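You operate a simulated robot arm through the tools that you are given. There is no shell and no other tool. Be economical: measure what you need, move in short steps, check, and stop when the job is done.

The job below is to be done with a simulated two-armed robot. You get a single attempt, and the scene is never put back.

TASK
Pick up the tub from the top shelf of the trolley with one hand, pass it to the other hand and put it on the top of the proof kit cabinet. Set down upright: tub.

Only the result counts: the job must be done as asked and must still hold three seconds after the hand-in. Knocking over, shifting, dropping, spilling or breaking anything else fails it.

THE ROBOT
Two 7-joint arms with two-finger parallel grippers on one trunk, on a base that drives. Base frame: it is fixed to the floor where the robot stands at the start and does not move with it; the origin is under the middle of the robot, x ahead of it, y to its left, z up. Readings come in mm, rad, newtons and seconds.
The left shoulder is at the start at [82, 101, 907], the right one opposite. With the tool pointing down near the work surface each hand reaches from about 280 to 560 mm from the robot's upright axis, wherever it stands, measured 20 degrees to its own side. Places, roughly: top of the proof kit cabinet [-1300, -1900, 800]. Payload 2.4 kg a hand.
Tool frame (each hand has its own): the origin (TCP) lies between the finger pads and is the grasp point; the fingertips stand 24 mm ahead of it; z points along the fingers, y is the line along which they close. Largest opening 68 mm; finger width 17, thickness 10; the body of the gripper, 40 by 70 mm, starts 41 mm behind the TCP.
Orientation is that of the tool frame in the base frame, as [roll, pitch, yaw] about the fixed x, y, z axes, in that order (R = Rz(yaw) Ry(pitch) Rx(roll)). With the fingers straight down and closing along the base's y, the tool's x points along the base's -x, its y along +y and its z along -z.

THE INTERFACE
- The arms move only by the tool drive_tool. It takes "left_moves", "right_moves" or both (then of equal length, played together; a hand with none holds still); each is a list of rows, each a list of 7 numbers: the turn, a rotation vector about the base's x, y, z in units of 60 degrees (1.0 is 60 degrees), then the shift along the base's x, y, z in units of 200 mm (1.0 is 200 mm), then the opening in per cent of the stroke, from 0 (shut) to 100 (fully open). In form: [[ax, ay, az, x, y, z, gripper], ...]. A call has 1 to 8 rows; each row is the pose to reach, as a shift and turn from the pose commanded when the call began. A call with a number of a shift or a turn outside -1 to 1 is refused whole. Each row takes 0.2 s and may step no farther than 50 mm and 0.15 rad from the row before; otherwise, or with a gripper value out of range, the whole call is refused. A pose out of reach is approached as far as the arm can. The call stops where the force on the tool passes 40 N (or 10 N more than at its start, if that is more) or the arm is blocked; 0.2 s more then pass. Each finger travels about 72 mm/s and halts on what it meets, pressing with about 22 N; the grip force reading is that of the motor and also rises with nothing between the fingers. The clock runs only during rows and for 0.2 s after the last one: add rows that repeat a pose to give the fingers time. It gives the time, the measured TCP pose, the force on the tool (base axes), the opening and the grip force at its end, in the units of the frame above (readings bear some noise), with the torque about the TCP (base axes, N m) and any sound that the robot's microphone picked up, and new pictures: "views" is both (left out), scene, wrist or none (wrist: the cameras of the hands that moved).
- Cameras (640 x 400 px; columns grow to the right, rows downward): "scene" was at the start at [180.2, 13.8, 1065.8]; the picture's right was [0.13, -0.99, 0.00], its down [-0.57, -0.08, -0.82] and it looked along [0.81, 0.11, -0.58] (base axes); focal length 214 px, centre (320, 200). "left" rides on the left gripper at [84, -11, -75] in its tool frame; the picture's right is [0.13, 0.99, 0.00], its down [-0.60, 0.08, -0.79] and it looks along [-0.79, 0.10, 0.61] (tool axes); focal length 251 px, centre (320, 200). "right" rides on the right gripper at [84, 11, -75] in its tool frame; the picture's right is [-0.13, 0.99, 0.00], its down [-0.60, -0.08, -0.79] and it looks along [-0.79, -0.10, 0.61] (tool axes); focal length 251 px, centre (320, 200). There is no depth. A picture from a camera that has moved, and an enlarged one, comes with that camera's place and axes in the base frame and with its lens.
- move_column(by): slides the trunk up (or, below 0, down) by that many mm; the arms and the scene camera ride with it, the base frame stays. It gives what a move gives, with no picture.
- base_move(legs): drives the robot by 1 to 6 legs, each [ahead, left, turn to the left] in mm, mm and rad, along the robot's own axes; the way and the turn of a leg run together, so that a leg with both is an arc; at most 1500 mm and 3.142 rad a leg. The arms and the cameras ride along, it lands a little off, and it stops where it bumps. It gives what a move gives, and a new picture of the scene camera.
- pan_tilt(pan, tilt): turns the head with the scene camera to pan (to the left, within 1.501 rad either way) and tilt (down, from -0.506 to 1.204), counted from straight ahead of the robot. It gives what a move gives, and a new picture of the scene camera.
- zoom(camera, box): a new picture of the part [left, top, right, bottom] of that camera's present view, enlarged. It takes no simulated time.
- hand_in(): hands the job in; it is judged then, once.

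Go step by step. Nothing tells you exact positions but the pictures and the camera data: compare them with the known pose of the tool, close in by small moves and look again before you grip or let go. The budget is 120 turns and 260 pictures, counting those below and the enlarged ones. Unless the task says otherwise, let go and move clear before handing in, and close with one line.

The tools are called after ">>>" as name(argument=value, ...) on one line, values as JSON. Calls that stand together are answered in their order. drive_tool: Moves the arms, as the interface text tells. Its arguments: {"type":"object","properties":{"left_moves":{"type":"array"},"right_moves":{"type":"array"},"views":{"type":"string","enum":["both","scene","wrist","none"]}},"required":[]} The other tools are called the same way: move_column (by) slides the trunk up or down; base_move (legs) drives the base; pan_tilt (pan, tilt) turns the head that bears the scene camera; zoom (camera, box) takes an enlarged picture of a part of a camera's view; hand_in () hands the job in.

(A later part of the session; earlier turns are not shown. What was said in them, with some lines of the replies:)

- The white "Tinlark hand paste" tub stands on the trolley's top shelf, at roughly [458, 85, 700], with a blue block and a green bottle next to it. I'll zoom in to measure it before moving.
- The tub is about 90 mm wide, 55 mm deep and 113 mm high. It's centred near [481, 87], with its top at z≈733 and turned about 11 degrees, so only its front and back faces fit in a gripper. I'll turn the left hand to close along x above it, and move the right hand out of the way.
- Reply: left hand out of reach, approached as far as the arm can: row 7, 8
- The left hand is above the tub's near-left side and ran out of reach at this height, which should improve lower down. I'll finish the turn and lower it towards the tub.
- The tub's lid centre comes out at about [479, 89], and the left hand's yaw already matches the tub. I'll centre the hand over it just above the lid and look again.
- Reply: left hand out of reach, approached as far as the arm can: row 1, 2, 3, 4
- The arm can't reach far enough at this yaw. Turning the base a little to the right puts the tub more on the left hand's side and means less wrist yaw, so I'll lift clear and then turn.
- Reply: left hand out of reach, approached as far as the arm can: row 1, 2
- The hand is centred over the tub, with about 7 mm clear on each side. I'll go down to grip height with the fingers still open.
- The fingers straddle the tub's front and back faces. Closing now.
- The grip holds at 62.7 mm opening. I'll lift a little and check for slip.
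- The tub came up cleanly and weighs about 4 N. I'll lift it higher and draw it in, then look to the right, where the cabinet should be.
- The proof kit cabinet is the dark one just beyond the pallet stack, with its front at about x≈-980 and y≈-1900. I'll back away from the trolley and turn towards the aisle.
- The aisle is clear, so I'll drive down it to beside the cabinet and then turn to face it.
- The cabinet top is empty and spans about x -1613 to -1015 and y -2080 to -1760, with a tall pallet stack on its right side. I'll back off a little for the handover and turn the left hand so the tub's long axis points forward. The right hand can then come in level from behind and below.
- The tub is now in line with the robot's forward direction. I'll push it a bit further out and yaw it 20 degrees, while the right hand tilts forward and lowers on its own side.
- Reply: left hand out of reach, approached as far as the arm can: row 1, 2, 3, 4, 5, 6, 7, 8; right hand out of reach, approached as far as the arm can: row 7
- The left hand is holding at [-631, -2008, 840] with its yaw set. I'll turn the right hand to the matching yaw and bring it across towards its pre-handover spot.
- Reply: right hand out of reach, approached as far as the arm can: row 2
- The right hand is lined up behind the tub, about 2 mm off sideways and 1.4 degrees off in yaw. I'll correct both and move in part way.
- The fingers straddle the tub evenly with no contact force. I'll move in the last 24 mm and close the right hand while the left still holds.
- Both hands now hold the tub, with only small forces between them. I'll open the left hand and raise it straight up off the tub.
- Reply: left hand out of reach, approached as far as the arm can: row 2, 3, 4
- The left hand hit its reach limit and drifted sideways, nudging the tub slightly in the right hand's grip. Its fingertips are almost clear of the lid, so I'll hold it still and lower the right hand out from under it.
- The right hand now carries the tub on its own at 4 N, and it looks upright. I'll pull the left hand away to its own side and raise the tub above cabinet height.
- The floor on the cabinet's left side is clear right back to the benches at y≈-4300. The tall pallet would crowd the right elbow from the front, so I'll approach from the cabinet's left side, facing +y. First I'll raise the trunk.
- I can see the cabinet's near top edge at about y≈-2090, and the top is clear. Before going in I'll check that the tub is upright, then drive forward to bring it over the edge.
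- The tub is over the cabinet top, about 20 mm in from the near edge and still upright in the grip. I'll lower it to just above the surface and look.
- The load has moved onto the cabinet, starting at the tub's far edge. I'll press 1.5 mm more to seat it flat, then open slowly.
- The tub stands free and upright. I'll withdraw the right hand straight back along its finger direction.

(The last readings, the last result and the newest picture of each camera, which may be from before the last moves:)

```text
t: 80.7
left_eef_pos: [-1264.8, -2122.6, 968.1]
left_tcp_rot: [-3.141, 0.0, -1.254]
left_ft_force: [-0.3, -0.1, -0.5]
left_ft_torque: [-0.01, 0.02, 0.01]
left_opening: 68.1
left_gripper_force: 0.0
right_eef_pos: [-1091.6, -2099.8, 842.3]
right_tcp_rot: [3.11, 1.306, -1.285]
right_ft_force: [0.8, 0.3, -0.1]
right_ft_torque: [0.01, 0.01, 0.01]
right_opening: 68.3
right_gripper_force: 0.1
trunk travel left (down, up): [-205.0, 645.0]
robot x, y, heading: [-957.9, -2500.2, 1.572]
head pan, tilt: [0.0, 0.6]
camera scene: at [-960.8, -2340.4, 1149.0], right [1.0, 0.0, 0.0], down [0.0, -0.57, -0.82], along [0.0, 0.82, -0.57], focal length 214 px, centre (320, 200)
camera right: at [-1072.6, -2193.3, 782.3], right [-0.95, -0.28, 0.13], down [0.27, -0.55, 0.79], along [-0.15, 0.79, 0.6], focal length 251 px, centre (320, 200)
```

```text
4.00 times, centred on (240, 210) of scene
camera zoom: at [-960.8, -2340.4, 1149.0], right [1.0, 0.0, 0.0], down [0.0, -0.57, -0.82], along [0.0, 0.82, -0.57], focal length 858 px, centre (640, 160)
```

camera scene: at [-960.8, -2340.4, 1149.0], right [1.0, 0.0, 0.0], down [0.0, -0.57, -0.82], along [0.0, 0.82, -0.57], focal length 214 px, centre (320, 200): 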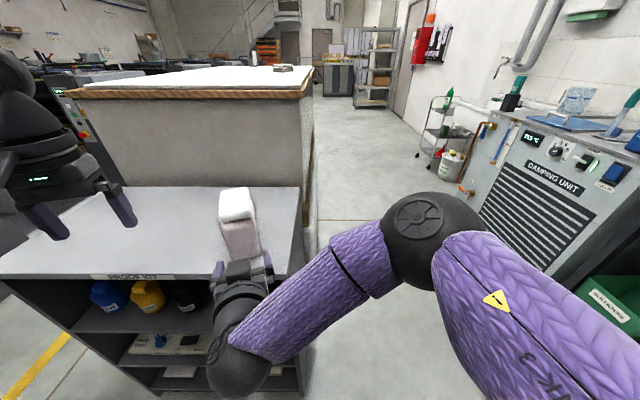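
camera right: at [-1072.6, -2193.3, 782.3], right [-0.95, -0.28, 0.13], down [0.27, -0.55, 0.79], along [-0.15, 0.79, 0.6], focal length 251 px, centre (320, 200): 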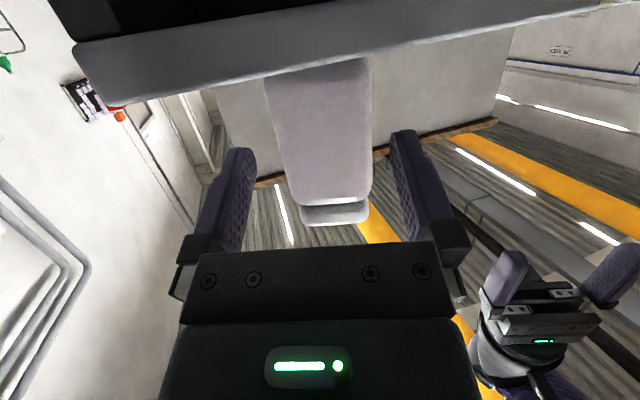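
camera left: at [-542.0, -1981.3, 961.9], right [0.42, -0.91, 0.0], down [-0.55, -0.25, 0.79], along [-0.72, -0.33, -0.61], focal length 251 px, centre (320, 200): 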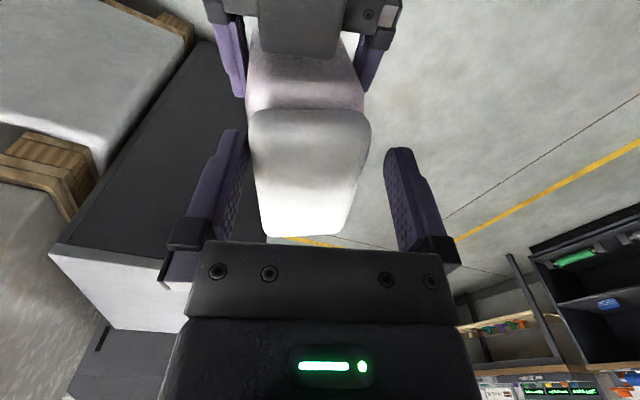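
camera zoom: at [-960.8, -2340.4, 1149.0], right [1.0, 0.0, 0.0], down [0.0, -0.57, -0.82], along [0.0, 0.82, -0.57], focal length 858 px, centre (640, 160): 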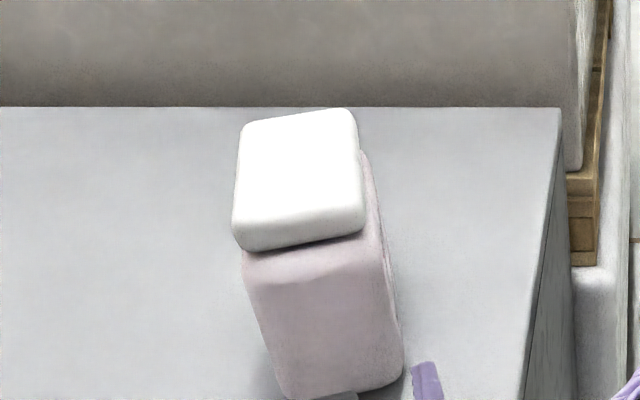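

The tub stands upright on the cabinet top and the right hand is clear. I'll back the base away and take a last look.

>>> base_move(legs=[[-250, 0, 0]])

>>> zoom(camera="scene", box=[60, 120, 380, 320])

```text
t: 82.5
left_eef_pos: [-1265.3, -2371.9, 967.7]
left_tcp_rot: [-3.14, 0.0, -1.246]
left_ft_force: [0.1, -0.7, -0.4]
left_ft_torque: [-0.01, 0.02, 0.01]
left_opening: 68.2
left_gripper_force: 0.1
right_eef_pos: [-1093.3, -2349.4, 842.6]
right_tcp_rot: [3.108, 1.306, -1.276]
right_ft_force: [-0.1, -0.6, -0.1]
right_ft_torque: [-0.02, 0.03, -0.01]
right_opening: 68.2
right_gripper_force: 0.0
trunk travel left (down, up): [-205.0, 645.0]
robot x, y, heading: [-958.3, -2751.0, 1.575]
head pan, tilt: [0.0, 0.6]
camera scene: at [-960.6, -2589.5, 1149.0], right [1.0, 0.01, 0.0], down [0.0, -0.57, -0.82], along [-0.01, 0.82, -0.57], focal length 214 px, centre (320, 200)
```

scene: 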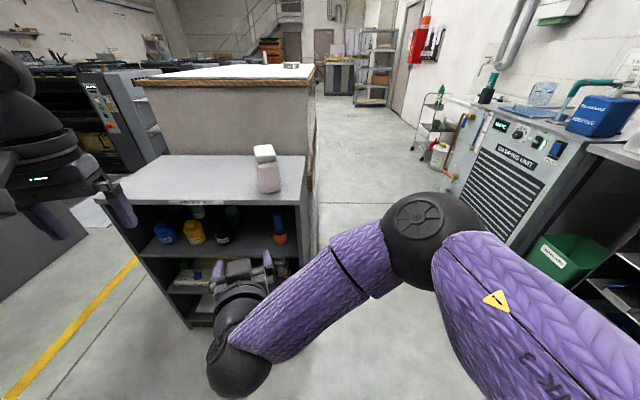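

```text
2.00 times, centred on (220, 220) of scene
camera zoom: at [-960.6, -2589.5, 1149.0], right [1.0, 0.01, 0.0], down [0.0, -0.57, -0.82], along [-0.01, 0.82, -0.57], focal length 429 px, centre (520, 160)
```

zoom: 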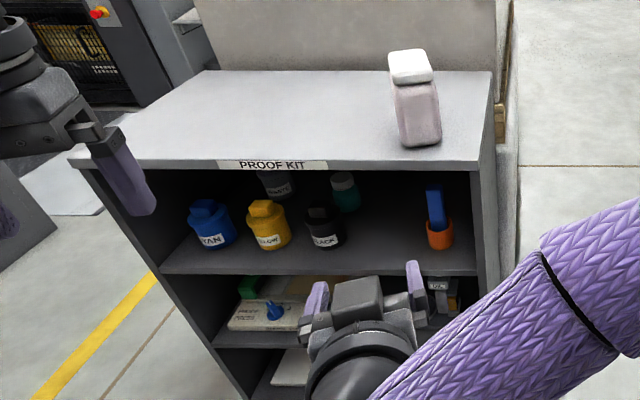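

The tub is standing upright on top of the proof kit cabinet, and both hands are clear. I'm handing in now.

>>> hand_in()

```text
The job is handed in.
```

The left hand picked the tub up from the trolley, passed it to the right hand, and the right hand set it upright on top of the proof kit cabinet; nothing else was seen to move.
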